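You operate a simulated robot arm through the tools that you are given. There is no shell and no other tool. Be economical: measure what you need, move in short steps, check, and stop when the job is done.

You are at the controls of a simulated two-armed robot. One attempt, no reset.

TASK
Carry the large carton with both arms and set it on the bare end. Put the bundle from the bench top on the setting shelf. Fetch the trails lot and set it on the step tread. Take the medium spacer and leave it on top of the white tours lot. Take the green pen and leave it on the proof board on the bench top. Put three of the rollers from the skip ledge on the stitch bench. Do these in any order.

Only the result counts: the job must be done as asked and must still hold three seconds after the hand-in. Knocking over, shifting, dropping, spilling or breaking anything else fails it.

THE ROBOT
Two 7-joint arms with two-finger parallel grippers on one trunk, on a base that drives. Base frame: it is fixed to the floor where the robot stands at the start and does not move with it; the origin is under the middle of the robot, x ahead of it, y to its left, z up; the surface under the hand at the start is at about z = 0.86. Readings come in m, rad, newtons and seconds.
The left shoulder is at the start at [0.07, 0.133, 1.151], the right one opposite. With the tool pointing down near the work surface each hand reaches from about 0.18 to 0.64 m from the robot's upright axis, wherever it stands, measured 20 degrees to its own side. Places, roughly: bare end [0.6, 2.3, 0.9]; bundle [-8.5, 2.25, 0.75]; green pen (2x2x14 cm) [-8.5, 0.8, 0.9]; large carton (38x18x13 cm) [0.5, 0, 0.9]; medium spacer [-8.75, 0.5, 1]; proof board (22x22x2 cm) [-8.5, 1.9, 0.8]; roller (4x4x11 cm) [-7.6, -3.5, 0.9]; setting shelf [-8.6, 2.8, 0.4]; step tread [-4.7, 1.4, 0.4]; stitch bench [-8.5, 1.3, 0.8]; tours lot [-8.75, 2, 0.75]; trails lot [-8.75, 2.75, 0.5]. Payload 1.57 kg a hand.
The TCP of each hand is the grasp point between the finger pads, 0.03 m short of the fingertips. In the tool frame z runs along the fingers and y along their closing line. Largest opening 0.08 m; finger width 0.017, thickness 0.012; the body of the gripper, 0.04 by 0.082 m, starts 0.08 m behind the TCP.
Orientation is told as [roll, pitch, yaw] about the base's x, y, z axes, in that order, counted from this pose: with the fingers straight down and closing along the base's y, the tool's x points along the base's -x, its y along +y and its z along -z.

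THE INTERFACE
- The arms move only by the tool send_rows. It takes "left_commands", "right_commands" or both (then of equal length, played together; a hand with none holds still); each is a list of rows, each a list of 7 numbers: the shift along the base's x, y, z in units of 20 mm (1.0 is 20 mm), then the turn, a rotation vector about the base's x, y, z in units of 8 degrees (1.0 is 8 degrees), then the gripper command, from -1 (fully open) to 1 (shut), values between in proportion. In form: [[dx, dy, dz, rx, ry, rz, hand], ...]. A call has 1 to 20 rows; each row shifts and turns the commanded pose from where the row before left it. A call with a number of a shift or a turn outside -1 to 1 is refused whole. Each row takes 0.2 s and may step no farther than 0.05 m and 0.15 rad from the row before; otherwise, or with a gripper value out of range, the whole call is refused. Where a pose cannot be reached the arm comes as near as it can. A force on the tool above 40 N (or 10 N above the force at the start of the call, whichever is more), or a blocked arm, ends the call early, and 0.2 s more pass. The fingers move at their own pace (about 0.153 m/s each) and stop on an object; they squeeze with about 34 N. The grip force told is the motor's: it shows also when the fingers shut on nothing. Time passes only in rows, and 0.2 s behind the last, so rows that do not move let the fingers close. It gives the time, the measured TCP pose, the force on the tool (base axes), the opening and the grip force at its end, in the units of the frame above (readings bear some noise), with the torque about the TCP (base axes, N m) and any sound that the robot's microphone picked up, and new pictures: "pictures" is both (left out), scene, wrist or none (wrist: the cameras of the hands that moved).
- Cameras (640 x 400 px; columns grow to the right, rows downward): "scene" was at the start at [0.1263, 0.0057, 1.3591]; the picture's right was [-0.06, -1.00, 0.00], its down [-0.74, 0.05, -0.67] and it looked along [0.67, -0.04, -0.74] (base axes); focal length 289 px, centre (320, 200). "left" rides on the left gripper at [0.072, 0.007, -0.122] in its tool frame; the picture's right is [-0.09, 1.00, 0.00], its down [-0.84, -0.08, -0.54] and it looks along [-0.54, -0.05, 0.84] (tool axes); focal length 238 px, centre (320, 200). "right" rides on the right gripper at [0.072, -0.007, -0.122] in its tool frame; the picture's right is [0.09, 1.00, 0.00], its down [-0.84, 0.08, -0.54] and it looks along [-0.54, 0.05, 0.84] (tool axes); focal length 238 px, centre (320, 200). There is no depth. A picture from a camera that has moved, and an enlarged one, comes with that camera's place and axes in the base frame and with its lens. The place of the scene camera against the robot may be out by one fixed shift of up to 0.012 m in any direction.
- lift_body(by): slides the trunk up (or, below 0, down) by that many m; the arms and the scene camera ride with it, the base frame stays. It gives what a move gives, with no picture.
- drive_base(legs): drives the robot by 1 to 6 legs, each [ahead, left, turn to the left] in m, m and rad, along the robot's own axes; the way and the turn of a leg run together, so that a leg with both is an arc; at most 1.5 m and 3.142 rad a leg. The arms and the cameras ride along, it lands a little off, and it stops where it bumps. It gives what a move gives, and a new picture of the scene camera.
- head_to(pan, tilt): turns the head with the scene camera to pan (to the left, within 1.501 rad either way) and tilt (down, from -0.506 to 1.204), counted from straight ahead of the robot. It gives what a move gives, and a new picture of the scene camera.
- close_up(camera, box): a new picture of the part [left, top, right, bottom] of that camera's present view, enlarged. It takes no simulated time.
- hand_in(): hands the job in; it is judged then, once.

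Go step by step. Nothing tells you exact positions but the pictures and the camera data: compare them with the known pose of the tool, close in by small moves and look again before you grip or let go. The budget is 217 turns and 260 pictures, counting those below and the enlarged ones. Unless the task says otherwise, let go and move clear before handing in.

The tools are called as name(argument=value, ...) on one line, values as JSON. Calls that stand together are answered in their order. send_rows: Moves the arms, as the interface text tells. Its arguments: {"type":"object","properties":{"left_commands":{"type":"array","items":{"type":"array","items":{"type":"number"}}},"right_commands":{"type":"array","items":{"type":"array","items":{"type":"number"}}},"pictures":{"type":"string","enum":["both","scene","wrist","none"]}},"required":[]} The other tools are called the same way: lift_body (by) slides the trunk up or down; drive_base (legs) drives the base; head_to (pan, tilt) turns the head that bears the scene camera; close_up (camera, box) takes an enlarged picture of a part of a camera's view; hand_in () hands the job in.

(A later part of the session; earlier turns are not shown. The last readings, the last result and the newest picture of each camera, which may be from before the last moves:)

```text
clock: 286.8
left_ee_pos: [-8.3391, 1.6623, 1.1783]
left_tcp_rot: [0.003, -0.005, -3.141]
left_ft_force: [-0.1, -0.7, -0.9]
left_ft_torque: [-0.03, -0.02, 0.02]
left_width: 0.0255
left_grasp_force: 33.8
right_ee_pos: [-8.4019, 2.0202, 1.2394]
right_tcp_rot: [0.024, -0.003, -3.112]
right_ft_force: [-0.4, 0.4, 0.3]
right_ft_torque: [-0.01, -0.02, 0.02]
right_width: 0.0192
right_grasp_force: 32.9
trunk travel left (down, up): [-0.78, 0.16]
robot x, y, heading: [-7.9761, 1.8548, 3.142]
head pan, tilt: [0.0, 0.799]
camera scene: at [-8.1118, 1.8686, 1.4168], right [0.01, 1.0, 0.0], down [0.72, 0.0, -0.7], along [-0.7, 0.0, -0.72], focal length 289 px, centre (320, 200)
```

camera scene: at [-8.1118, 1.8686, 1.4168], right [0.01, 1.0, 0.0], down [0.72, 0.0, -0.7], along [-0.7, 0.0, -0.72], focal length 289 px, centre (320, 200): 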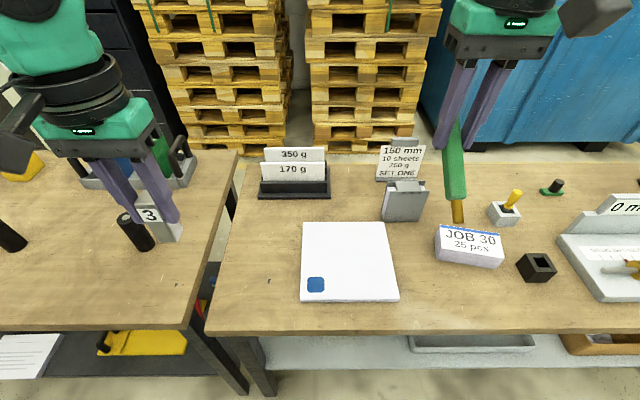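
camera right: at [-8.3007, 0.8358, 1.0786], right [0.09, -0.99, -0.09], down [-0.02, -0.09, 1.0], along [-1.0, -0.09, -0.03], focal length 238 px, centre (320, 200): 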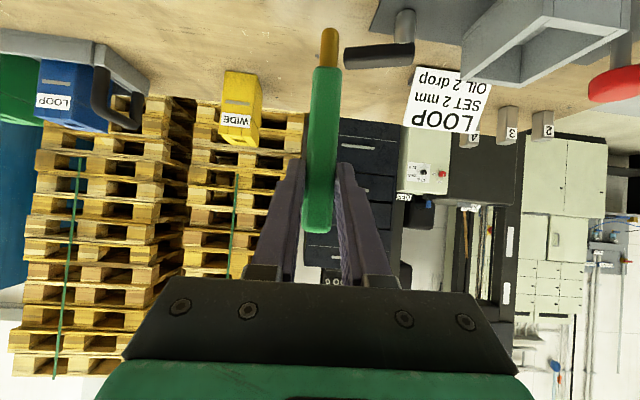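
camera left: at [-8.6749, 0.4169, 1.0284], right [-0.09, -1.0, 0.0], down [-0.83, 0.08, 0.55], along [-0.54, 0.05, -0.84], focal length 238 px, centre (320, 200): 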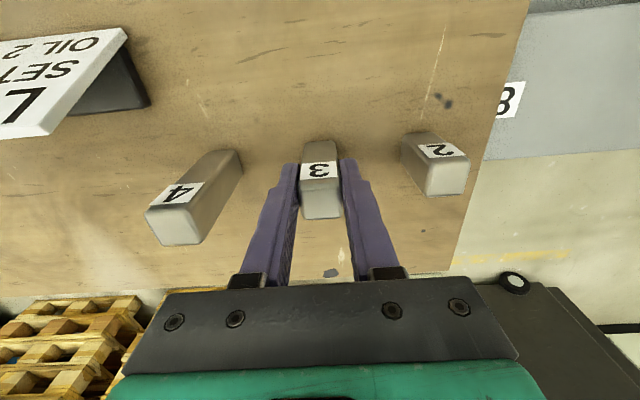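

I move the pen over the board while tilting the hand so the pen lies level.

send_rows(right_commands=[[-0.5, -0.48, -0.6, 0.1, -0.43, 0, 1], [-0.5, -0.48, -0.6, 0.1, -0.43, 0, 1], [-0.5, -0.48, -0.6, 0, -0.43, 0, 1], [-0.5, -0.48, -0.8, 0, -0.43, 0, 1], [-0.5, -0.48, -1, 0, -0.43, 0, 1], [-0.5, -0.48, -1, 0, -0.43, 0, 1], [-0.5, -0.48, -1, 0, -0.43, 0, 1], [-0.5, -0.48, -1, 0, -0.43, 0, 1], [-0.5, -0.48, -1, 0, -0.43, 0, 1], [-0.5, -0.4, -1, 0, -0.43, 0, 1]])

```text
clock: 289.0
left_ee_pos: [-8.3391, 1.662, 1.1793]
left_tcp_rot: [0.0, -0.002, -3.141]
left_ft_force: [-1.0, -0.1, -1.9]
left_ft_torque: [-0.02, -0.05, -0.03]
left_width: 0.0258
left_grasp_force: 34.1
right_ee_pos: [-8.4475, 1.9296, 1.0587]
right_tcp_rot: [0.016, 0.598, -3.105]
right_ft_force: [0.0, 0.4, -0.2]
right_ft_torque: [0.01, -0.02, -0.03]
right_width: 0.019
right_grasp_force: 33.4
right hand out of reach, approached as far as the arm can: row 8, 9, 10
trunk travel left (down, up): [-0.78, 0.16]
robot x, y, heading: [-7.9725, 1.8564, 3.139]
head pan, tilt: [0.0, 0.799]
camera scene: at [-8.1132, 1.8679, 1.4166], right [0.01, 1.0, 0.0], down [0.72, 0.0, -0.7], along [-0.7, 0.0, -0.72], focal length 289 px, centre (320, 200)
camera right: at [-8.4562, 1.9387, 1.1995], right [0.1, -0.99, 0.06], down [-0.99, -0.1, -0.02], along [0.03, -0.06, -1.0], focal length 238 px, centre (320, 200)
```

scene: 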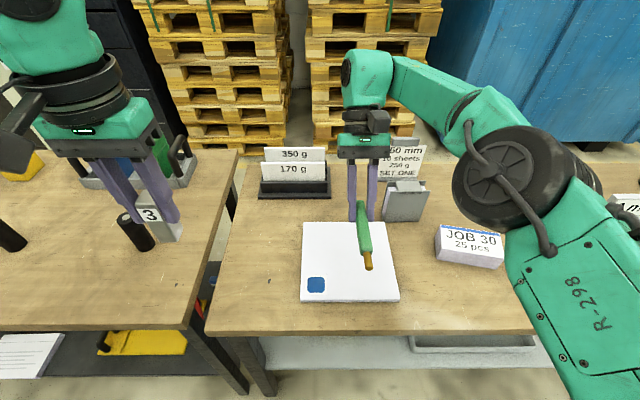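
right: 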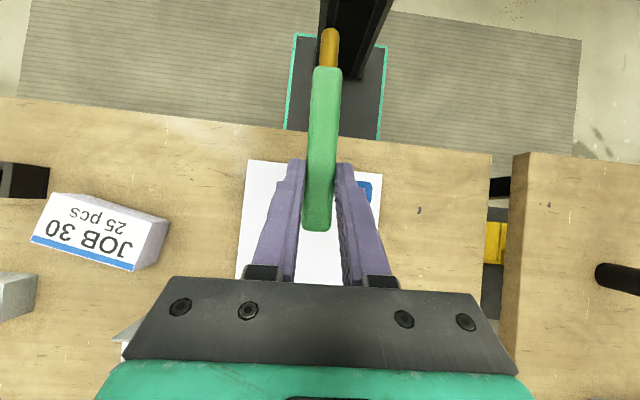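

The tilt is right; I'm 5 cm short, so I nudge the base forward and check.

drive_base(legs=[[0.055, 0, 0]])

send_rows(right_commands=[[0, 0, -1, 0, 0, 0, 1], [0, 0, -1, 0, 0, 0, 1], [0, 0, -1, 0, 0, 0, 1], [0, 0, -1, 0, 0, 0, 1], [0, 0, -1, 0, 0, 0, 1]])

```text
clock: 289.9
left_ee_pos: [-8.3862, 1.6631, 1.1805]
left_tcp_rot: [0.001, -0.008, -3.141]
left_ft_force: [1.6, 0.6, -2.3]
left_ft_torque: [0.0, 0.04, 0.02]
left_width: 0.0256
left_grasp_force: 34.2
right_ee_pos: [-8.495, 1.9306, 1.0615]
right_tcp_rot: [0.016, 0.591, -3.107]
right_ft_force: [0.2, -0.2, -0.1]
right_ft_torque: [0.01, 0.08, -0.01]
right_width: 0.019
right_grasp_force: 32.3
trunk travel left (down, up): [-0.78, 0.16]
robot x, y, heading: [-8.0327, 1.8618, 3.141]
head pan, tilt: [0.0, 0.799]
camera scene: at [-8.1586, 1.8688, 1.4175], right [0.0, 1.0, 0.0], down [0.71, 0.0, -0.7], along [-0.7, 0.0, -0.71], focal length 289 px, centre (320, 200)
```

scene: 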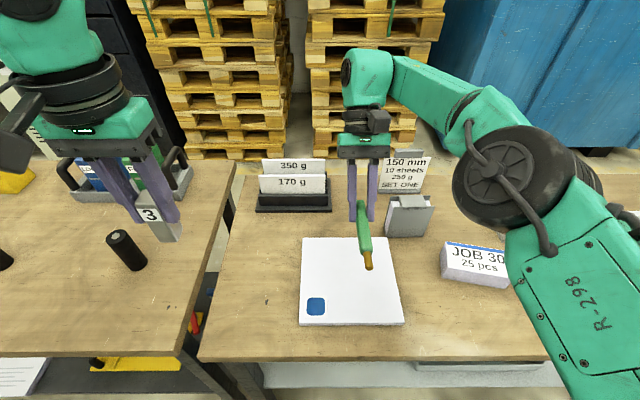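

```text
clock: 291.1
left_ee_pos: [-8.3922, 1.6635, 1.1782]
left_tcp_rot: [0.002, -0.004, -3.143]
left_ft_force: [1.4, -0.2, -1.8]
left_ft_torque: [0.0, 0.02, 0.0]
left_width: 0.0256
left_grasp_force: 33.8
right_ee_pos: [-8.4994, 1.9318, 0.9599]
right_tcp_rot: [0.015, 0.594, -3.108]
right_ft_force: [-0.8, -0.1, -0.4]
right_ft_torque: [0.01, 0.0, 0.01]
right_width: 0.0193
right_grasp_force: 33.1
trunk travel left (down, up): [-0.78, 0.16]
robot x, y, heading: [-8.0318, 1.8549, 3.14]
head pan, tilt: [0.0, 0.799]
camera scene: at [-8.1659, 1.8687, 1.4168], right [0.0, 1.0, 0.0], down [0.72, 0.0, -0.7], along [-0.7, 0.0, -0.72], focal length 289 px, centre (320, 200)
camera right: at [-8.5087, 1.9404, 1.101], right [0.1, -0.99, 0.06], down [-0.99, -0.1, -0.02], along [0.03, -0.06, -1.0], focal length 238 px, centre (320, 200)
```

scene: 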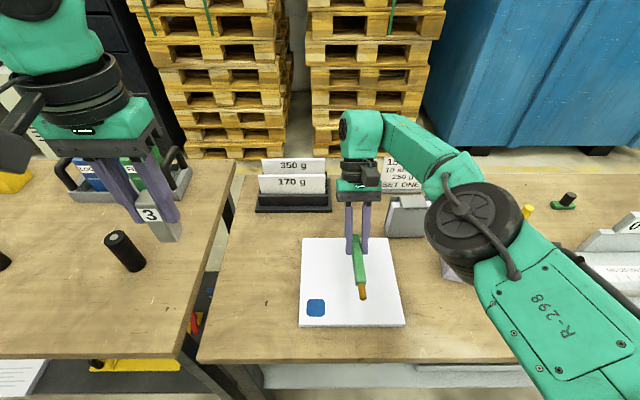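
right: 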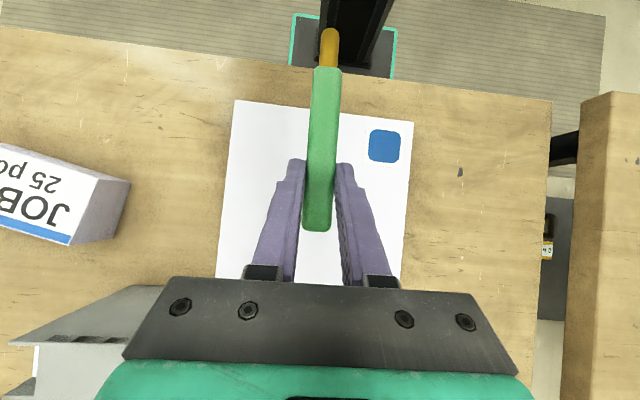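

Board width shows its top is lower than I assumed, at z≈0.81 (bench 2 top ≈0.79), centred near (−8.50, 1.935). I shift 4 cm further in and lower.

drive_base(legs=[[0.04, 0, 0]])

send_rows(right_commands=[[0, 0, -1, 0, 0, 0, 1], [0, 0, -1, 0, 0, 0, 1], [0, 0, -1, 0, 0, 0, 1], [0, 0, -1, 0, 0, 0, 1]])

```text
clock: 292.0
left_ee_pos: [-8.4253, 1.6625, 1.1806]
left_tcp_rot: [0.0, -0.01, 3.143]
left_ft_force: [0.7, 0.1, -1.7]
left_ft_torque: [0.01, 0.03, 0.03]
left_width: 0.0258
left_grasp_force: 34.1
right_ee_pos: [-8.5336, 1.9316, 0.9631]
right_tcp_rot: [0.017, 0.589, -3.106]
right_ft_force: [0.5, 0.2, 0.2]
right_ft_torque: [-0.03, 0.08, -0.05]
right_width: 0.019
right_grasp_force: 32.7
trunk travel left (down, up): [-0.78, 0.16]
robot x, y, heading: [-8.0733, 1.8578, 3.136]
head pan, tilt: [0.0, 0.799]
camera scene: at [-8.1981, 1.8689, 1.4175], right [0.0, 1.0, 0.0], down [0.71, 0.0, -0.7], along [-0.7, 0.0, -0.71], focal length 289 px, centre (320, 200)
```

scene: 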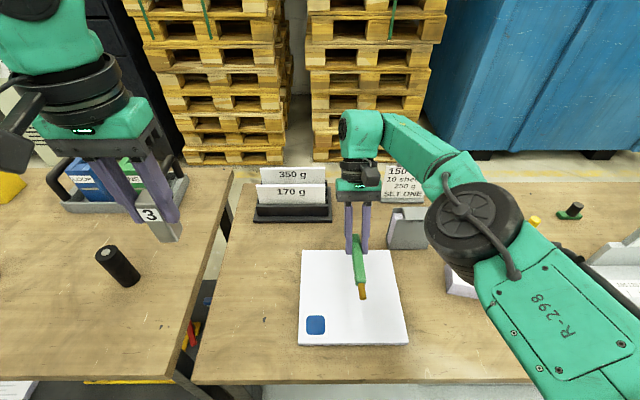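

```text
clock: 293.0
left_ee_pos: [-8.4315, 1.6625, 1.1784]
left_tcp_rot: [0.001, -0.005, 3.141]
left_ft_force: [-0.6, -0.5, -1.7]
left_ft_torque: [-0.03, -0.01, -0.01]
left_width: 0.0257
left_grasp_force: 33.7
right_ee_pos: [-8.5264, 1.9294, 0.8896]
right_tcp_rot: [0.014, 0.594, -3.111]
right_ft_force: [0.3, 0.0, -0.9]
right_ft_torque: [0.0, 0.0, 0.0]
right_width: 0.0188
right_grasp_force: 33.5
right hand out of reach, approached as far as the arm can: row 2, 3, 4
trunk travel left (down, up): [-0.78, 0.16]
robot x, y, heading: [-8.0718, 1.8552, 3.138]
head pan, tilt: [0.0, 0.799]
camera scene: at [-8.2059, 1.869, 1.4167], right [0.0, 1.0, 0.0], down [0.72, 0.0, -0.7], along [-0.7, 0.0, -0.72], focal length 289 px, centre (320, 200)
camera right: at [-8.5354, 1.9386, 1.031], right [0.1, -0.99, 0.06], down [-0.99, -0.1, -0.02], along [0.02, -0.06, -1.0], focal length 238 px, centre (320, 200)
```

scene: 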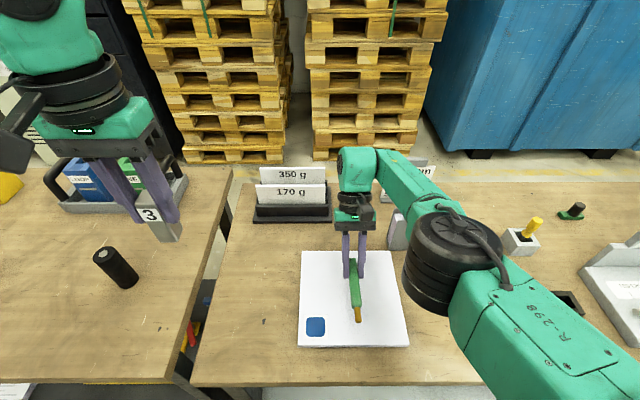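
right: 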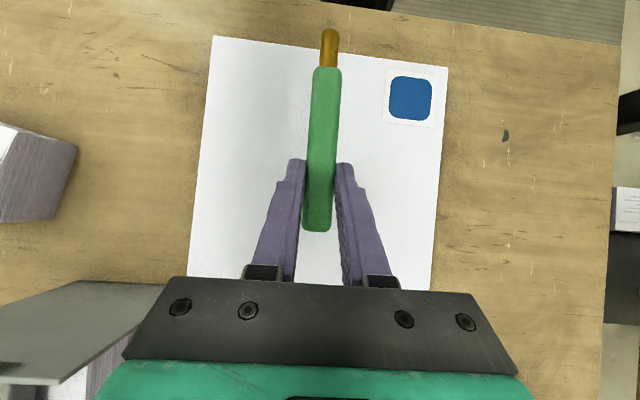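

The pen is level and inside the board outline. I lower the rest with the trunk.

lift_body(by=-0.038)

close_up(camera="scene", box=[280, 140, 440, 360])

close_up(camera="right", box=[0, 0, 640, 400])

```text
clock: 293.8
left_ee_pos: [-8.4311, 1.6625, 1.1406]
left_tcp_rot: [-0.001, -0.005, 3.14]
left_ft_force: [-0.1, 0.7, -1.1]
left_ft_torque: [0.01, -0.01, 0.0]
left_width: 0.0259
left_grasp_force: 33.9
right_ee_pos: [-8.5257, 1.929, 0.8519]
right_tcp_rot: [0.014, 0.593, -3.11]
right_ft_force: [-2.4, -0.7, -0.2]
right_ft_torque: [0.02, 0.04, -0.01]
right_width: 0.0192
right_grasp_force: 33.4
trunk travel left (down, up): [-0.742, 0.198]
robot x, y, heading: [-8.0715, 1.8575, 3.135]
head pan, tilt: [0.0, 0.799]
```

```text
1.82 times, centred on (360, 250) of scene
camera zoom: at [-8.2052, 1.8689, 1.3787], right [0.0, 1.0, 0.0], down [0.72, 0.0, -0.7], along [-0.7, 0.0, -0.72], focal length 525 px, centre (247, 109)
```

zoom: 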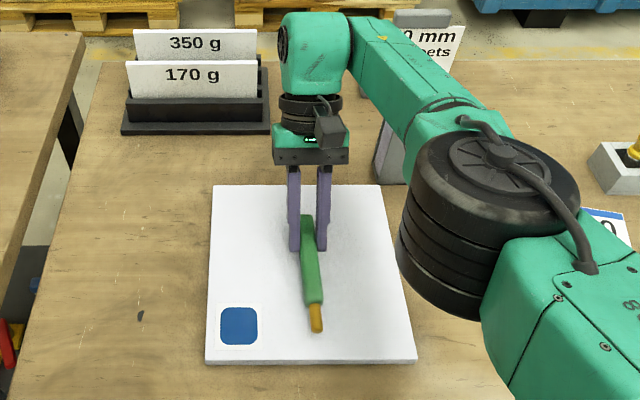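

```text
1.00 times, centred on (320, 200) of right (not enlarged: the box is as wide or as high as the picture)
camera zoom: at [-8.5349, 1.9384, 0.9935], right [0.1, -0.99, 0.06], down [-0.99, -0.1, -0.02], along [0.02, -0.06, -1.0], focal length 238 px, centre (320, 200)
```

zoom: 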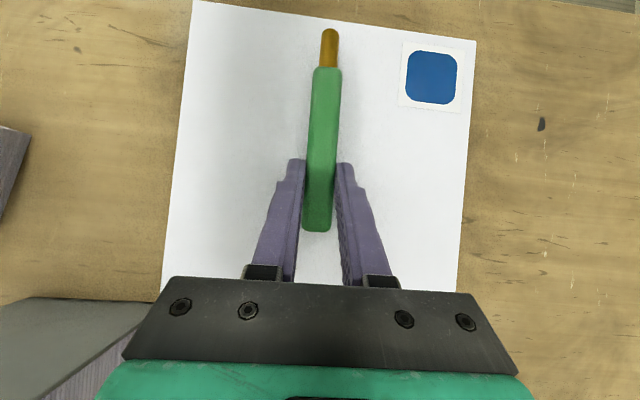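

About 1 cm remains. I creep down with the trunk.

lift_body(by=-0.008)

close_up(camera="scene", box=[310, 220, 400, 340])

```text
clock: 294.4
left_ee_pos: [-8.4287, 1.6643, 1.1338]
left_tcp_rot: [0.0, -0.006, 3.142]
left_ft_force: [-1.2, 0.2, -2.5]
left_ft_torque: [0.01, -0.02, -0.02]
left_width: 0.0256
left_grasp_force: 33.9
right_ee_pos: [-8.5255, 1.929, 0.847]
right_tcp_rot: [0.017, 0.593, -3.113]
right_ft_force: [-4.4, 2.1, 20.3]
right_ft_torque: [0.19, -0.61, 0.06]
right_width: 0.0188
right_grasp_force: 33.3
trunk travel left (down, up): [-0.734, 0.206]
robot x, y, heading: [-8.0719, 1.8562, 3.135]
head pan, tilt: [0.0, 0.799]
```

```text
3.33 times, centred on (355, 280) of scene
camera zoom: at [-8.204, 1.8687, 1.3712], right [0.0, 1.0, 0.0], down [0.72, 0.0, -0.7], along [-0.7, 0.0, -0.72], focal length 962 px, centre (203, -67)
```

zoom: 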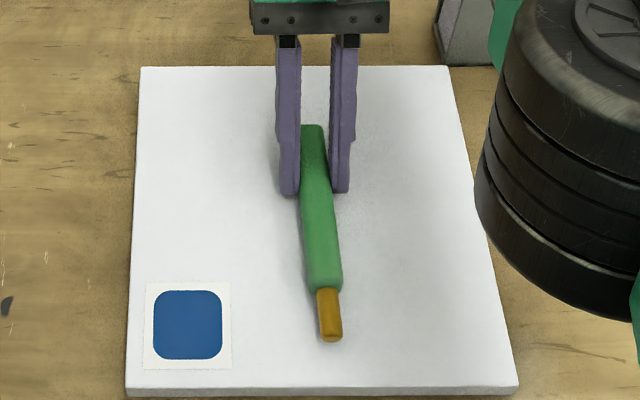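

Contact (20 N). I relieve 2 mm and open.

lift_body(by=0.003)

send_rows(right_commands=[[0, 0, 0, 0, 0, 0, 0.4], [0, 0, 0, 0, 0, 0, 0.2], [0, 0, 0, 0, 0, 0, 0], [0, 0, 0, 0, 0, 0, 0]], pictures="none")

lift_body(by=0.15)

close_up(camera="scene", box=[280, 140, 440, 360])

```text
clock: 294.9
left_ee_pos: [-8.4311, 1.6638, 1.136]
left_tcp_rot: [0.001, -0.004, -3.143]
left_ft_force: [0.6, 0.1, -1.9]
left_ft_torque: [0.03, 0.01, -0.04]
left_width: 0.0257
left_grasp_force: 34.1
right_ee_pos: [-8.5264, 1.9298, 0.8466]
right_tcp_rot: [0.014, 0.593, -3.112]
right_ft_force: [0.3, -1.2, 0.9]
right_ft_torque: [0.01, 0.06, 0.0]
right_width: 0.0189
right_grasp_force: 33.5
trunk travel left (down, up): [-0.737, 0.203]
robot x, y, heading: [-8.0702, 1.8561, 3.133]
head pan, tilt: [0.0, 0.799]
```

```text
clock: 295.9
left_ee_pos: [-8.4322, 1.6632, 1.135]
left_tcp_rot: [-0.001, -0.004, 3.141]
left_ft_force: [0.0, 0.7, -2.1]
left_ft_torque: [0.0, 0.01, -0.01]
left_width: 0.0255
left_grasp_force: 33.8
right_ee_pos: [-8.5273, 1.9307, 0.8474]
right_tcp_rot: [0.015, 0.592, -3.111]
right_ft_force: [0.7, 0.1, -0.6]
right_ft_torque: [-0.01, 0.0, 0.01]
right_width: 0.0399
right_grasp_force: 0.0
trunk travel left (down, up): [-0.737, 0.203]
robot x, y, heading: [-8.0693, 1.856, 3.132]
head pan, tilt: [0.0, 0.799]
```

```text
clock: 297.7
left_ee_pos: [-8.4306, 1.6624, 1.2854]
left_tcp_rot: [0.0, -0.004, 3.144]
left_ft_force: [-0.2, -0.3, -1.0]
left_ft_torque: [0.03, 0.01, 0.02]
left_width: 0.0257
left_grasp_force: 33.6
right_ee_pos: [-8.5274, 1.9284, 0.9975]
right_tcp_rot: [0.015, 0.593, -3.111]
right_ft_force: [0.9, -1.0, 0.3]
right_ft_torque: [-0.03, -0.01, 0.0]
right_width: 0.0399
right_grasp_force: 0.1
trunk travel left (down, up): [-0.887, 0.053]
robot x, y, heading: [-8.0715, 1.8572, 3.135]
head pan, tilt: [0.0, 0.799]
```

```text
1.82 times, centred on (360, 250) of scene
camera zoom: at [-8.2058, 1.8688, 1.5236], right [0.0, 1.0, 0.0], down [0.72, 0.0, -0.7], along [-0.7, 0.0, -0.72], focal length 525 px, centre (247, 109)
```

zoom: 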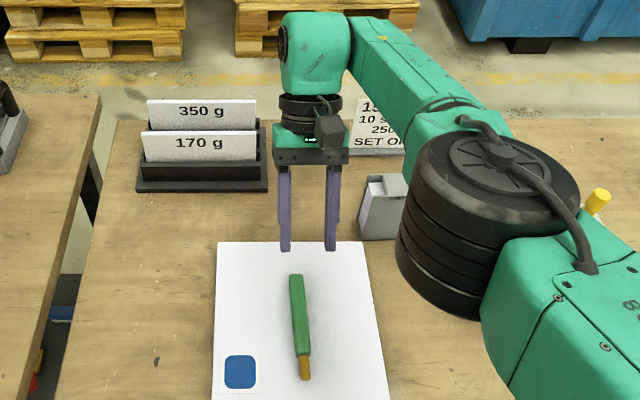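

The pen rests on the board. I fold the right hand back and move the base to bring the left hand with the spacer to the tours lot.

send_rows(right_commands=[[0, 0, 1, 0, 0.3, 0, 0], [0, 0, 1, 0, 0.43, 0, 0], [0, 0, 1, 0, 0.43, 0, -1], [0.5, 0.5, 1, 0, 0.43, 0, -1], [0.7, 0.5, 1, 0, 0.43, 0, -1], [0.7, 0.5, 1, 0, 0.43, 0, -1], [0.7, 0.5, 1, 0, 0.43, 0, -1], [0.7, 0.5, 1, 0, 0.43, 0, -1], [0.7, 0.5, 1, 0, 0.43, 0, -1], [0.7, 0.5, 1, 0, 0.43, 0, -1]], pictures="none")

drive_base(legs=[[-0.1, 0, 0], [0, -0.37, 0]])

close_up(camera="left", box=[0, 0, 640, 400])

```text
clock: 299.9
left_ee_pos: [-8.4306, 1.664, 1.2856]
left_tcp_rot: [0.002, -0.005, 3.141]
left_ft_force: [0.5, -0.5, -1.7]
left_ft_torque: [0.0, -0.02, 0.01]
left_width: 0.0258
left_grasp_force: 34.2
right_ee_pos: [-8.4315, 1.9988, 1.1981]
right_tcp_rot: [-0.004, 0.007, -3.116]
right_ft_force: [-0.5, -0.1, 0.6]
right_ft_torque: [0.0, 0.02, 0.02]
right_width: 0.0798
right_grasp_force: 0.0
trunk travel left (down, up): [-0.887, 0.053]
robot x, y, heading: [-8.0717, 1.8565, 3.133]
head pan, tilt: [0.0, 0.799]
```

```text
clock: 303.0
left_ee_pos: [-8.3271, 2.0289, 1.2845]
left_tcp_rot: [0.0, -0.004, -3.131]
left_ft_force: [-0.6, -0.8, -2.0]
left_ft_torque: [0.04, 0.0, 0.02]
left_width: 0.0257
left_grasp_force: 34.4
right_ee_pos: [-8.3328, 2.3654, 1.1969]
right_tcp_rot: [-0.005, 0.013, -3.106]
right_ft_force: [0.2, -0.4, 0.3]
right_ft_torque: [0.0, -0.01, -0.03]
right_width: 0.0798
right_grasp_force: 0.2
trunk travel left (down, up): [-0.887, 0.053]
robot x, y, heading: [-7.9672, 2.2328, -3.133]
head pan, tilt: [0.0, 0.799]
camera scene: at [-8.1042, 2.2374, 1.5237], right [-0.01, 1.0, 0.0], down [0.72, 0.01, -0.7], along [-0.7, 0.0, -0.72], focal length 289 px, centre (320, 200)
```

scene: 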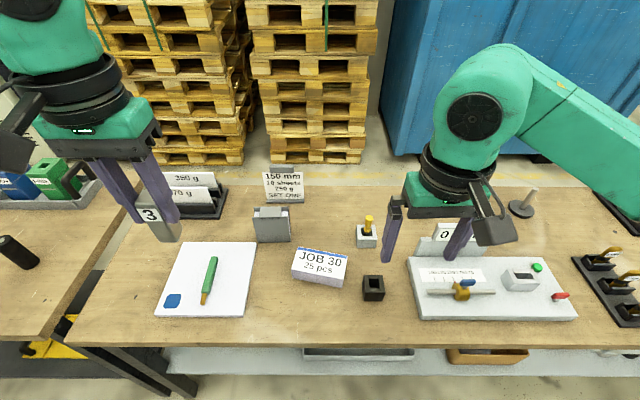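

```text
1.00 times, centred on (320, 200) of left (not enlarged: the box is as wide or as high as the picture)
camera zoom: at [-8.2565, 2.0234, 1.406], right [-0.08, -1.0, 0.0], down [-0.84, 0.07, 0.55], along [-0.54, 0.05, -0.84], focal length 238 px, centre (320, 200)
```

zoom: 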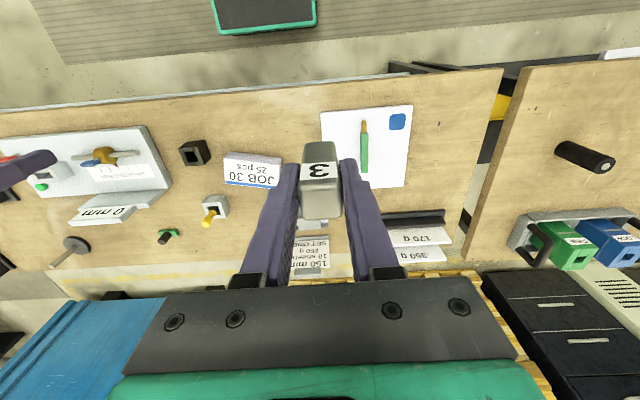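

I zoom on the tours lot's top to see where the spacer can rest.

close_up(camera="scene", box=[235, 190, 315, 255])

```text
6.15 times, centred on (275, 222) of scene
camera zoom: at [-8.1042, 2.2374, 1.5237], right [-0.01, 1.0, 0.0], down [0.72, 0.01, -0.7], along [-0.7, 0.0, -0.72], focal length 1776 px, centre (597, 62)
```

zoom: 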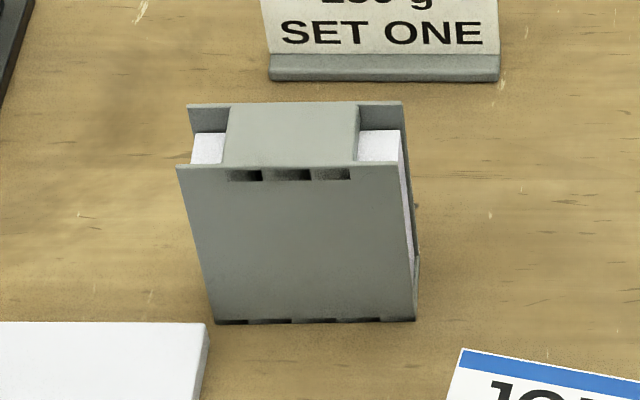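

The lot's top bridge is about 3.7×6 cm, centred near (−8.652, 2.09), z≈0.91: enough for the spacer to stand. I bring it above.

drive_base(legs=[[0.12, 0, -0.008]])

send_rows(left_commands=[[-1, 0.3, -1, 0, 0, 0, 1], [-1, 0.3, -1, 0, 0, 0, 1], [-1, 0.3, -1, 0, 0, 0, 1], [-1, 0.3, -1, 0, 0, 0, 1], [-1, 0.3, -1, 0, 0, 0, 1], [-1, 0.3, -1, 0, 0, 0, 1], [-1, 0.3, -1, 0, 0, 0, 1], [-1, 0.3, -1, 0, 0, 0, 1], [-1, 0.3, -1, 0, 0, 0, 1], [-1, 0.3, -1, 0, 0, 0, 1]])

```text
clock: 304.2
left_ee_pos: [-8.4445, 2.0357, 1.2868]
left_tcp_rot: [0.001, -0.007, 3.141]
left_ft_force: [-0.1, -0.6, -2.0]
left_ft_torque: [0.01, 0.02, -0.01]
left_width: 0.0257
left_grasp_force: 33.8
right_ee_pos: [-8.4452, 2.371, 1.1982]
right_tcp_rot: [-0.004, 0.007, -3.116]
right_ft_force: [0.7, 0.4, -0.2]
right_ft_torque: [0.01, 0.01, -0.01]
right_width: 0.0803
right_grasp_force: 0.0
trunk travel left (down, up): [-0.887, 0.053]
robot x, y, heading: [-8.0904, 2.2266, 3.14]
head pan, tilt: [0.0, 0.799]
camera scene: at [-8.2171, 2.2411, 1.5242], right [0.01, 1.0, 0.0], down [0.71, 0.0, -0.7], along [-0.7, 0.0, -0.71], focal length 289 px, centre (320, 200)
```

scene: 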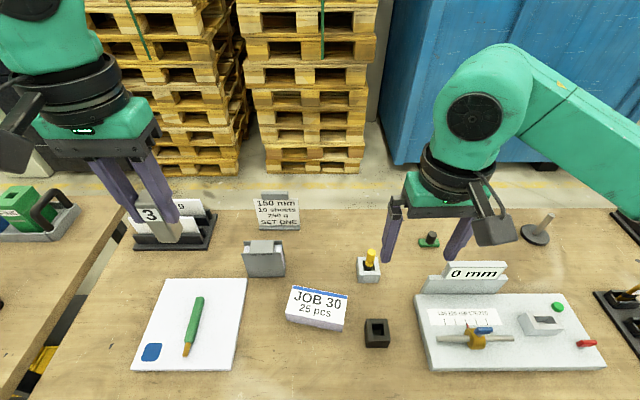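

```text
clock: 306.4
left_ee_pos: [-8.648, 2.0985, 1.0839]
left_tcp_rot: [0.002, -0.004, 3.14]
left_ft_force: [0.3, -0.4, -1.4]
left_ft_torque: [0.02, -0.01, -0.01]
left_width: 0.0258
left_grasp_force: 33.9
right_ee_pos: [-8.4506, 2.3717, 1.1964]
right_tcp_rot: [-0.002, 0.012, -3.116]
right_ft_force: [-0.4, 0.4, 0.4]
right_ft_torque: [-0.01, -0.02, -0.03]
right_width: 0.08
right_grasp_force: 0.1
trunk travel left (down, up): [-0.887, 0.053]
robot x, y, heading: [-8.0921, 2.231, 3.134]
head pan, tilt: [0.0, 0.799]
camera scene: at [-8.2237, 2.2428, 1.5235], right [0.01, 1.0, 0.0], down [0.72, 0.0, -0.7], along [-0.7, 0.0, -0.72], focal length 289 px, centre (320, 200)
camera left: at [-8.5768, 2.0907, 1.2045], right [-0.09, -1.0, 0.0], down [-0.84, 0.08, 0.54], along [-0.54, 0.05, -0.84], focal length 238 px, centre (320, 200)
```

scene: 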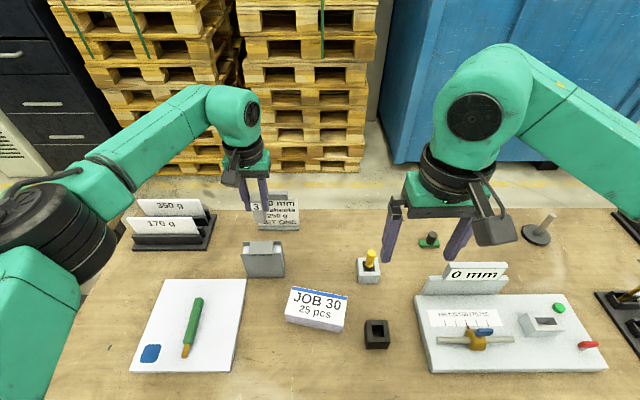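
left: 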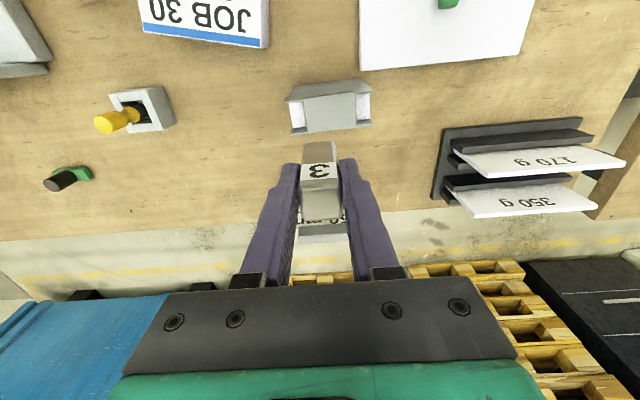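

Seen from the wrist the bridge centre is at (−8.642, 2.085). I correct and lower to just above.

send_rows(left_commands=[[0.1, -0.67, 0, 0, 0, 0, 1], [0, 0, -1, 0, 0, 0, 1], [0, 0, -1, 0, 0, 0, 1], [0, 0, -1, 0, 0, 0, 1], [0, 0, -1, 0, 0, 0, 1]])

close_up(camera="scene", box=[220, 170, 320, 290])

```text
clock: 307.6
left_ee_pos: [-8.6459, 2.082, 1.0054]
left_tcp_rot: [-0.001, -0.004, 3.14]
left_ft_force: [0.6, 0.9, -1.6]
left_ft_torque: [-0.01, -0.02, 0.0]
left_width: 0.026
left_grasp_force: 34.2
right_ee_pos: [-8.4497, 2.3707, 1.1973]
right_tcp_rot: [-0.004, 0.012, -3.117]
right_ft_force: [-0.7, 0.3, -0.1]
right_ft_torque: [-0.01, -0.03, 0.01]
right_width: 0.08
right_grasp_force: 0.1
trunk travel left (down, up): [-0.887, 0.053]
robot x, y, heading: [-8.0885, 2.2334, 3.136]
head pan, tilt: [0.0, 0.799]
camera scene: at [-8.2227, 2.2418, 1.5236], right [0.01, 1.0, 0.0], down [0.72, 0.0, -0.7], along [-0.7, 0.0, -0.72], focal length 289 px, centre (320, 200)
camera left: at [-8.5735, 2.0755, 1.1261], right [-0.09, -1.0, 0.0], down [-0.83, 0.08, 0.55], along [-0.54, 0.05, -0.84], focal length 238 px, centre (320, 200)
```

scene: 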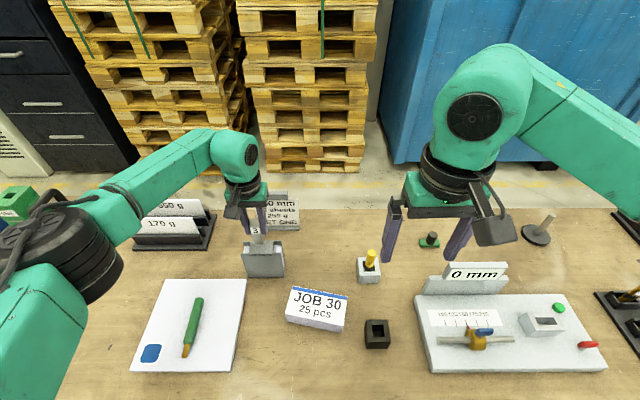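
left: 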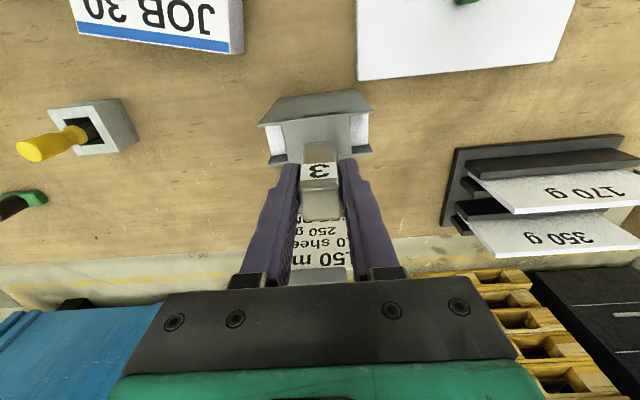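

```text
3.33 times, centred on (270, 230) of scene
camera zoom: at [-8.2227, 2.2418, 1.5236], right [0.01, 1.0, 0.0], down [0.72, 0.0, -0.7], along [-0.7, 0.0, -0.72], focal length 962 px, centre (487, 100)
```

zoom: 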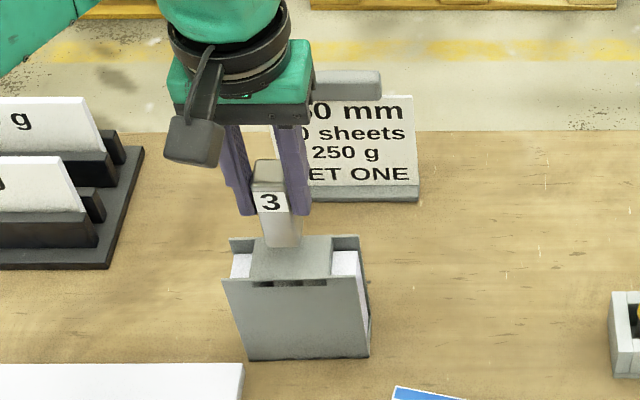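

The spacer hangs centred over the bridge, about 3 cm up. I lower gently and watch the force.

send_rows(left_commands=[[0, 0.05, -0.6, 0, 0, 0, 1], [0, 0, -0.5, 0, 0, 0, 1], [0, 0, 0, 0, 0, 0, 1]], pictures="wrist")

close_up(camera="scene", box=[235, 190, 305, 280])

```text
clock: 308.4
left_ee_pos: [-8.6453, 2.0841, 0.987]
left_tcp_rot: [0.0, -0.01, -3.142]
left_ft_force: [-2.9, -4.1, 26.8]
left_ft_torque: [-0.33, 0.02, -0.05]
left_width: 0.0259
left_grasp_force: 34.5
right_ee_pos: [-8.447, 2.3703, 1.1979]
right_tcp_rot: [-0.004, 0.007, -3.115]
right_ft_force: [-1.0, 0.1, 0.1]
right_ft_torque: [0.0, -0.02, -0.03]
right_width: 0.0801
right_grasp_force: 0.0
trunk travel left (down, up): [-0.887, 0.053]
robot x, y, heading: [-8.0875, 2.2304, 3.134]
head pan, tilt: [0.0, 0.799]
camera left: at [-8.5718, 2.0764, 1.1075], right [-0.09, -1.0, 0.0], down [-0.83, 0.08, 0.55], along [-0.55, 0.05, -0.83], focal length 238 px, centre (320, 200)
```

left: 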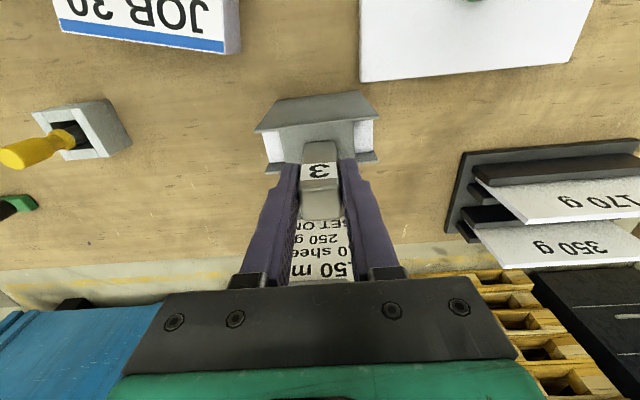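

```text
4.44 times, centred on (270, 235) of scene
camera zoom: at [-8.2183, 2.2418, 1.5245], right [0.0, 1.0, 0.0], down [0.72, 0.0, -0.7], along [-0.7, 0.0, -0.72], focal length 1283 px, centre (542, 44)
```

zoom: 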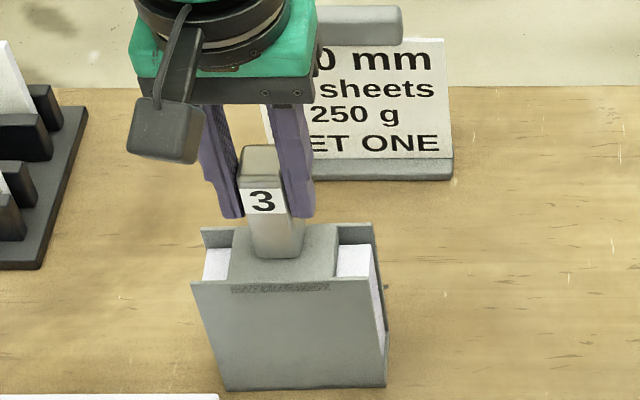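

It touches, but stands flush with the back edge of the bridge; I lift slightly, shift 1.1 cm toward me and lower again.

send_rows(left_commands=[[0, 0, 0.6, 0, 0, 0, 1], [0.55, 0.1, 0, 0, 0, 0, 1], [0, 0, 0, 0, 0, 0, 1], [0, 0, -0.3, 0, 0, 0, 1], [0, 0, -0.15, 0, 0, 0, 1]], pictures="none")

close_up(camera="scene", box=[235, 190, 305, 280])

```text
clock: 309.6
left_ee_pos: [-8.6338, 2.0861, 0.9881]
left_tcp_rot: [0.002, -0.002, 3.142]
left_ft_force: [-1.0, -0.1, -1.9]
left_ft_torque: [-0.02, -0.03, 0.01]
left_width: 0.0258
left_grasp_force: 34.2
right_ee_pos: [-8.4492, 2.3705, 1.1964]
right_tcp_rot: [-0.003, 0.011, -3.116]
right_ft_force: [-0.1, 0.3, 0.7]
right_ft_torque: [0.01, 0.0, 0.0]
right_width: 0.0795
right_grasp_force: 0.1
trunk travel left (down, up): [-0.887, 0.053]
robot x, y, heading: [-8.0894, 2.2298, 3.129]
head pan, tilt: [0.0, 0.799]
```

```text
4.44 times, centred on (270, 235) of scene
camera zoom: at [-8.2213, 2.2418, 1.5238], right [0.01, 1.0, 0.0], down [0.72, 0.0, -0.7], along [-0.7, 0.0, -0.72], focal length 1283 px, centre (542, 44)
```

zoom: 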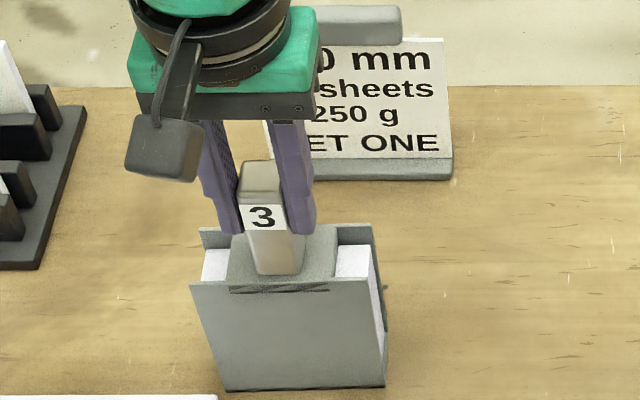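

Now well centred. I lower the last millimetres, release, and rise.

send_rows(left_commands=[[-0.1, 0, -0.1, 0, 0, 0, 1], [0, 0, -0.05, 0, 0, 0, 1], [0, 0, 0, 0, 0, 0, 1]], pictures="none")

```text
clock: 310.4
left_ee_pos: [-8.6342, 2.0852, 0.9878]
left_tcp_rot: [0.0, -0.011, -3.142]
left_ft_force: [0.5, -2.8, 19.1]
left_ft_torque: [-0.1, -0.12, 0.01]
left_width: 0.0259
left_grasp_force: 33.9
right_ee_pos: [-8.4456, 2.3715, 1.1979]
right_tcp_rot: [-0.002, 0.007, -3.116]
right_ft_force: [0.1, -0.3, -0.9]
right_ft_torque: [0.03, 0.01, 0.02]
right_width: 0.08
right_grasp_force: 0.1
trunk travel left (down, up): [-0.887, 0.053]
robot x, y, heading: [-8.0849, 2.2309, 3.137]
head pan, tilt: [0.0, 0.799]
```

send_rows(left_commands=[[0, 0, 0.08, 0, 0, 0, 1], [0, 0, 0, 0, 0, 0, 0.3], [0, 0, 0, 0, 0, 0, 0.1], [0, 0, 0, 0, 0, 0, -0.2], [0, 0, 0, 0, 0, 0, -0.2], [0, 0, 0.5, 0, 0, 0, -0.2], [0, 0, 1, 0, 0, 0, -0.2], [0, 0, 1, 0, 0, 0, -0.2], [0, 0, 1, 0, 0, 0, -0.2], [0, 0, 1, 0, 0, 0, -0.2], [0, 0, 1, 0, 0, 0, -0.5]], pictures="both")

```text
clock: 312.8
left_ee_pos: [-8.6366, 2.0851, 1.0958]
left_tcp_rot: [0.002, -0.007, 3.143]
left_ft_force: [-0.4, 0.2, 0.3]
left_ft_torque: [0.01, -0.04, 0.0]
left_width: 0.06
left_grasp_force: 0.1
right_ee_pos: [-8.4476, 2.3717, 1.1967]
right_tcp_rot: [-0.004, 0.011, -3.115]
right_ft_force: [0.7, 0.8, 0.1]
right_ft_torque: [0.01, -0.02, -0.03]
right_width: 0.0798
right_grasp_force: 0.1
trunk travel left (down, up): [-0.887, 0.053]
robot x, y, heading: [-8.0892, 2.2287, 3.138]
head pan, tilt: [0.0, 0.799]
camera scene: at [-8.2214, 2.242, 1.5237], right [0.01, 1.0, 0.0], down [0.72, 0.0, -0.7], along [-0.7, 0.0, -0.72], focal length 289 px, centre (320, 200)
camera left: at [-8.5656, 2.078, 1.2165], right [-0.09, -1.0, 0.0], down [-0.83, 0.08, 0.55], along [-0.54, 0.05, -0.84], focal length 238 px, centre (320, 200)
```

scene: 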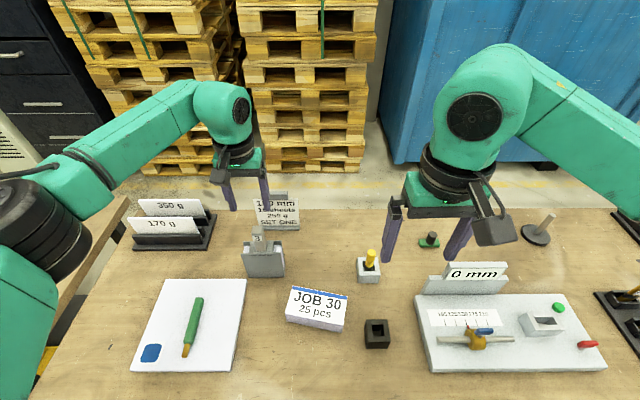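
left: 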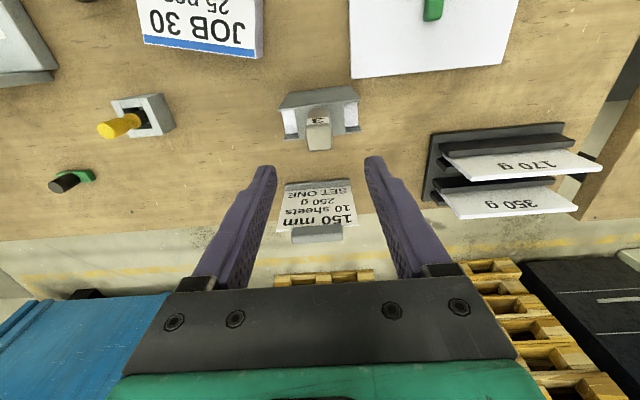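

The spacer stands on the tours lot. Next the bundle "JOB 30": I draw the left hand back and zoom in on the bundle.

send_rows(left_commands=[[1, -0.3, 0.5, 0, 0, 0, -1], [1, -0.3, 0.5, 0, 0, 0, -1], [1, -0.3, 0.5, 0, 0, 0, -1], [1, -0.3, 0.5, 0, 0, 0, -1], [1, -0.3, 0.5, 0, 0, 0, -1], [1, -0.3, 0.5, 0, 0, 0, -1], [1, -0.3, 0.5, 0, 0, 0, -1], [1, -0.3, 0.5, 0, 0, 0, -1], [1, -0.3, 0.5, 0, 0, 0, -1], [1, -0.3, 0.5, 0, 0, 0, -1]], pictures="none")

close_up(camera="scene", box=[260, 260, 400, 350])

close_up(camera="right", box=[0, 0, 640, 400])

```text
clock: 315.0
left_ee_pos: [-8.4359, 2.0257, 1.1952]
left_tcp_rot: [-0.001, -0.006, 3.142]
left_ft_force: [-0.6, -0.1, 0.4]
left_ft_torque: [-0.02, -0.01, 0.01]
left_width: 0.0801
left_grasp_force: 0.1
right_ee_pos: [-8.4476, 2.3715, 1.1978]
right_tcp_rot: [-0.003, 0.01, -3.115]
right_ft_force: [-1.0, 0.7, 0.3]
right_ft_torque: [0.01, 0.02, -0.04]
right_width: 0.08
right_grasp_force: 0.1
trunk travel left (down, up): [-0.887, 0.053]
robot x, y, heading: [-8.0878, 2.2312, 3.14]
head pan, tilt: [0.0, 0.799]
```

```text
4.44 times, centred on (330, 305) of scene
camera zoom: at [-8.2203, 2.2416, 1.5238], right [0.01, 1.0, 0.0], down [0.72, 0.0, -0.7], along [-0.7, 0.0, -0.72], focal length 1283 px, centre (276, -267)
```

zoom: 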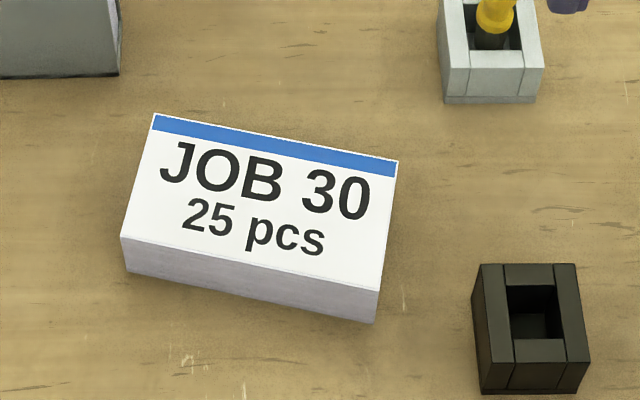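

```text
1.00 times, centred on (320, 200) of right (not enlarged: the box is as wide or as high as the picture)
camera zoom: at [-8.3767, 2.3798, 1.3199], right [0.12, -0.99, 0.0], down [-0.84, -0.1, 0.53], along [-0.53, -0.06, -0.85], focal length 238 px, centre (320, 200)
```

zoom: 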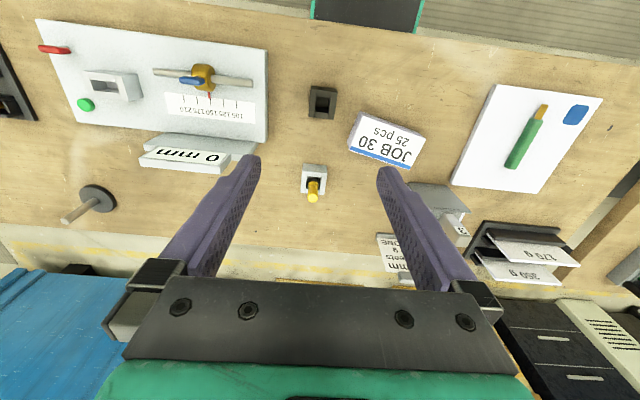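

The bundle is about 14×7×5.5 cm, centred near (−8.526, 2.225), its long side nearly along y. I bring the right hand above it, turned so the fingers close across the short side.

send_rows(right_commands=[[-0.39, -0.73, -0.6, 0, 0, 0.975, -1], [-0.39, -0.73, -0.6, 0, 0, 0.975, -1], [-0.39, -0.73, -0.6, 0, 0, 0.975, -1], [-0.39, -0.73, -0.6, 0, 0, 0.975, -1], [-0.39, -0.73, -0.6, 0, 0, 0.975, -1], [-0.39, -0.73, -0.6, 0, 0, 0.975, -1], [-0.39, -0.73, -0.6, 0, 0, 0.975, -1], [-0.39, -0.73, -0.6, 0, 0, 0.975, -1], [-0.39, -0.73, -0.6, 0, 0, 0.975, -1], [-0.39, -0.73, -0.6, 0, 0, 0.9, -1]], left_commands=[[0, -0.4, 0.3, 0, 0, 0, -1], [0, -0.4, 0.3, 0, 0, 0, -1], [0, -0.4, 0.3, 0, 0, 0, -1], [0, -0.4, 0.3, 0, 0, 0, -1], [0, -0.4, 0.3, 0, 0, 0, -1], [0, -0.4, 0.3, 0, 0, 0, -1], [0, -0.4, 0.3, 0, 0, 0, -1], [0, -0.4, 0.3, 0, 0, 0, -1], [0, 0, 0, 0, 0, 0, -1], [0, 0, 0, 0, 0, 0, -1]], pictures="none")

close_up(camera="right", box=[0, 0, 640, 400])

```text
clock: 317.2
left_ee_pos: [-8.4358, 1.9615, 1.2434]
left_tcp_rot: [0.0, -0.004, 3.142]
left_ft_force: [0.2, 0.2, 0.6]
left_ft_torque: [0.01, 0.0, -0.02]
left_width: 0.0801
left_grasp_force: 0.1
right_ee_pos: [-8.4797, 2.2743, 1.116]
right_tcp_rot: [-0.004, 0.011, -2.167]
right_ft_force: [0.7, 0.3, 0.0]
right_ft_torque: [-0.01, 0.01, -0.01]
right_width: 0.0801
right_grasp_force: 0.0
right hand out of reach, approached as far as the arm can: row 7, 8, 9, 10
trunk travel left (down, up): [-0.887, 0.053]
robot x, y, heading: [-8.0874, 2.2303, 3.136]
head pan, tilt: [0.0, 0.799]
```

```text
1.00 times, centred on (320, 200) of right (not enlarged: the box is as wide or as high as the picture)
camera zoom: at [-8.4454, 2.3355, 1.2382], right [0.88, -0.48, 0.0], down [-0.41, -0.74, 0.53], along [-0.26, -0.47, -0.85], focal length 238 px, centre (320, 200)
```

zoom: 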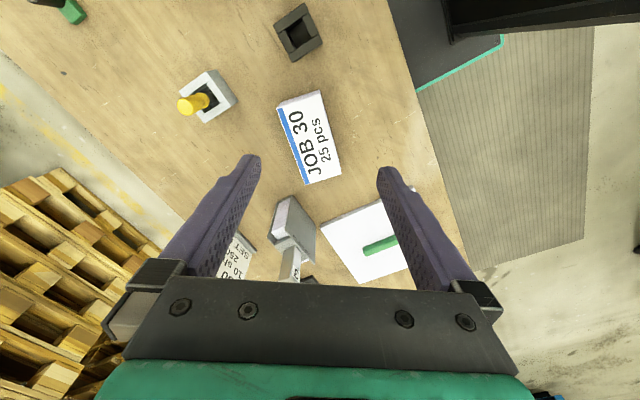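

The right wrist stops at 54° of turn; the left one should turn that way more freely. I swap: right hand back aside, left hand over the bundle with +78° of yaw.

send_rows(right_commands=[[0.3, 1, 0.5, 0, 0, -0.98, -1], [0.3, 1, 0.5, 0, 0, -0.98, -1], [0.3, 1, 0.5, 0, 0, -0.98, -1], [0.3, 1, 0.5, 0, 0, -0.98, -1], [0.3, 1, 0.5, 0, 0, -0.98, -1], [0.3, 1, 0, 0, 0, -0.98, -1], [0, 0.5, 0, 0, 0, -0.98, -1], [0, 0, 0, 0, 0, 0, -1], [0, 0, 0, 0, 0, 0, -1], [0, 0, 0, 0, 0, 0, -1], [0, 0, 0, 0, 0, 0, -1], [0, 0, 0, 0, 0, 0, -1], [0, 0, 0, 0, 0, 0, -1], [0, 0, 0, 0, 0, 0, -1]], left_commands=[[0, 0.3, 0, 0, 0, 0.7, -1], [0, 0.4, 0, 0, 0, 0.7, -1], [0, 1, 0, 0, 0, 0.7, -1], [0, 1, 0, 0, 0, 0.7, -1], [-0.3, 1, -0.7, 0, 0, 0.7, -1], [-0.4, 1, -0.7, 0, 0, 0.7, -1], [-0.4, 1, -0.7, 0, 0, 0.7, -1], [-0.4, 1, -0.7, 0, 0, 0.7, -1], [-0.5, 1, -0.7, 0, 0, 0.7, -1], [-0.5, 1, -0.7, 0, 0, 0.7, -1], [-0.5, 1, -0.7, 0, 0, 0.7, -1], [-0.5, 1, -0.7, 0, 0, 0.7, -1], [-0.5, 1, -0.7, 0, 0, 0.7, -1], [-0.5, 1, -0.7, 0, 0, 0.7, -1]], pictures="none")

close_up(camera="left", box=[0, 0, 640, 400])

```text
clock: 320.2
left_ee_pos: [-8.5286, 2.218, 1.1022]
left_tcp_rot: [0.0, -0.004, -1.771]
left_ft_force: [0.2, 0.2, -0.4]
left_ft_torque: [0.0, -0.02, -0.01]
left_width: 0.0802
left_grasp_force: 0.0
right_ee_pos: [-8.445, 2.404, 1.1646]
right_tcp_rot: [-0.002, 0.014, -3.126]
right_ft_force: [0.2, -0.9, -0.5]
right_ft_torque: [-0.01, 0.01, -0.01]
right_width: 0.0802
right_grasp_force: 0.0
trunk travel left (down, up): [-0.887, 0.053]
robot x, y, heading: [-8.0881, 2.2364, 3.133]
head pan, tilt: [0.0, 0.799]
```

```text
1.00 times, centred on (320, 200) of left (not enlarged: the box is as wide or as high as the picture)
camera zoom: at [-8.5083, 2.287, 1.2248], right [0.96, -0.29, 0.0], down [-0.24, -0.8, 0.55], along [-0.16, -0.52, -0.84], focal length 238 px, centre (320, 200)
```

zoom: 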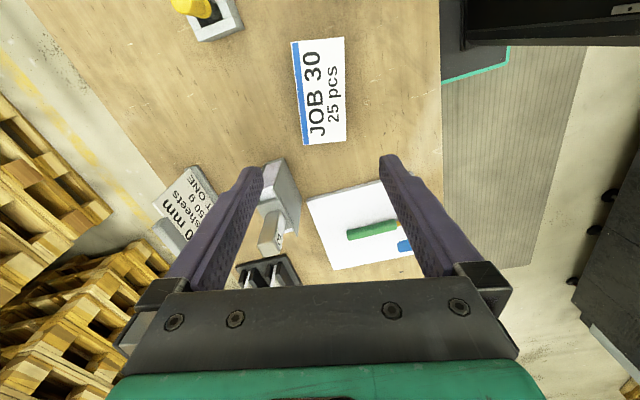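

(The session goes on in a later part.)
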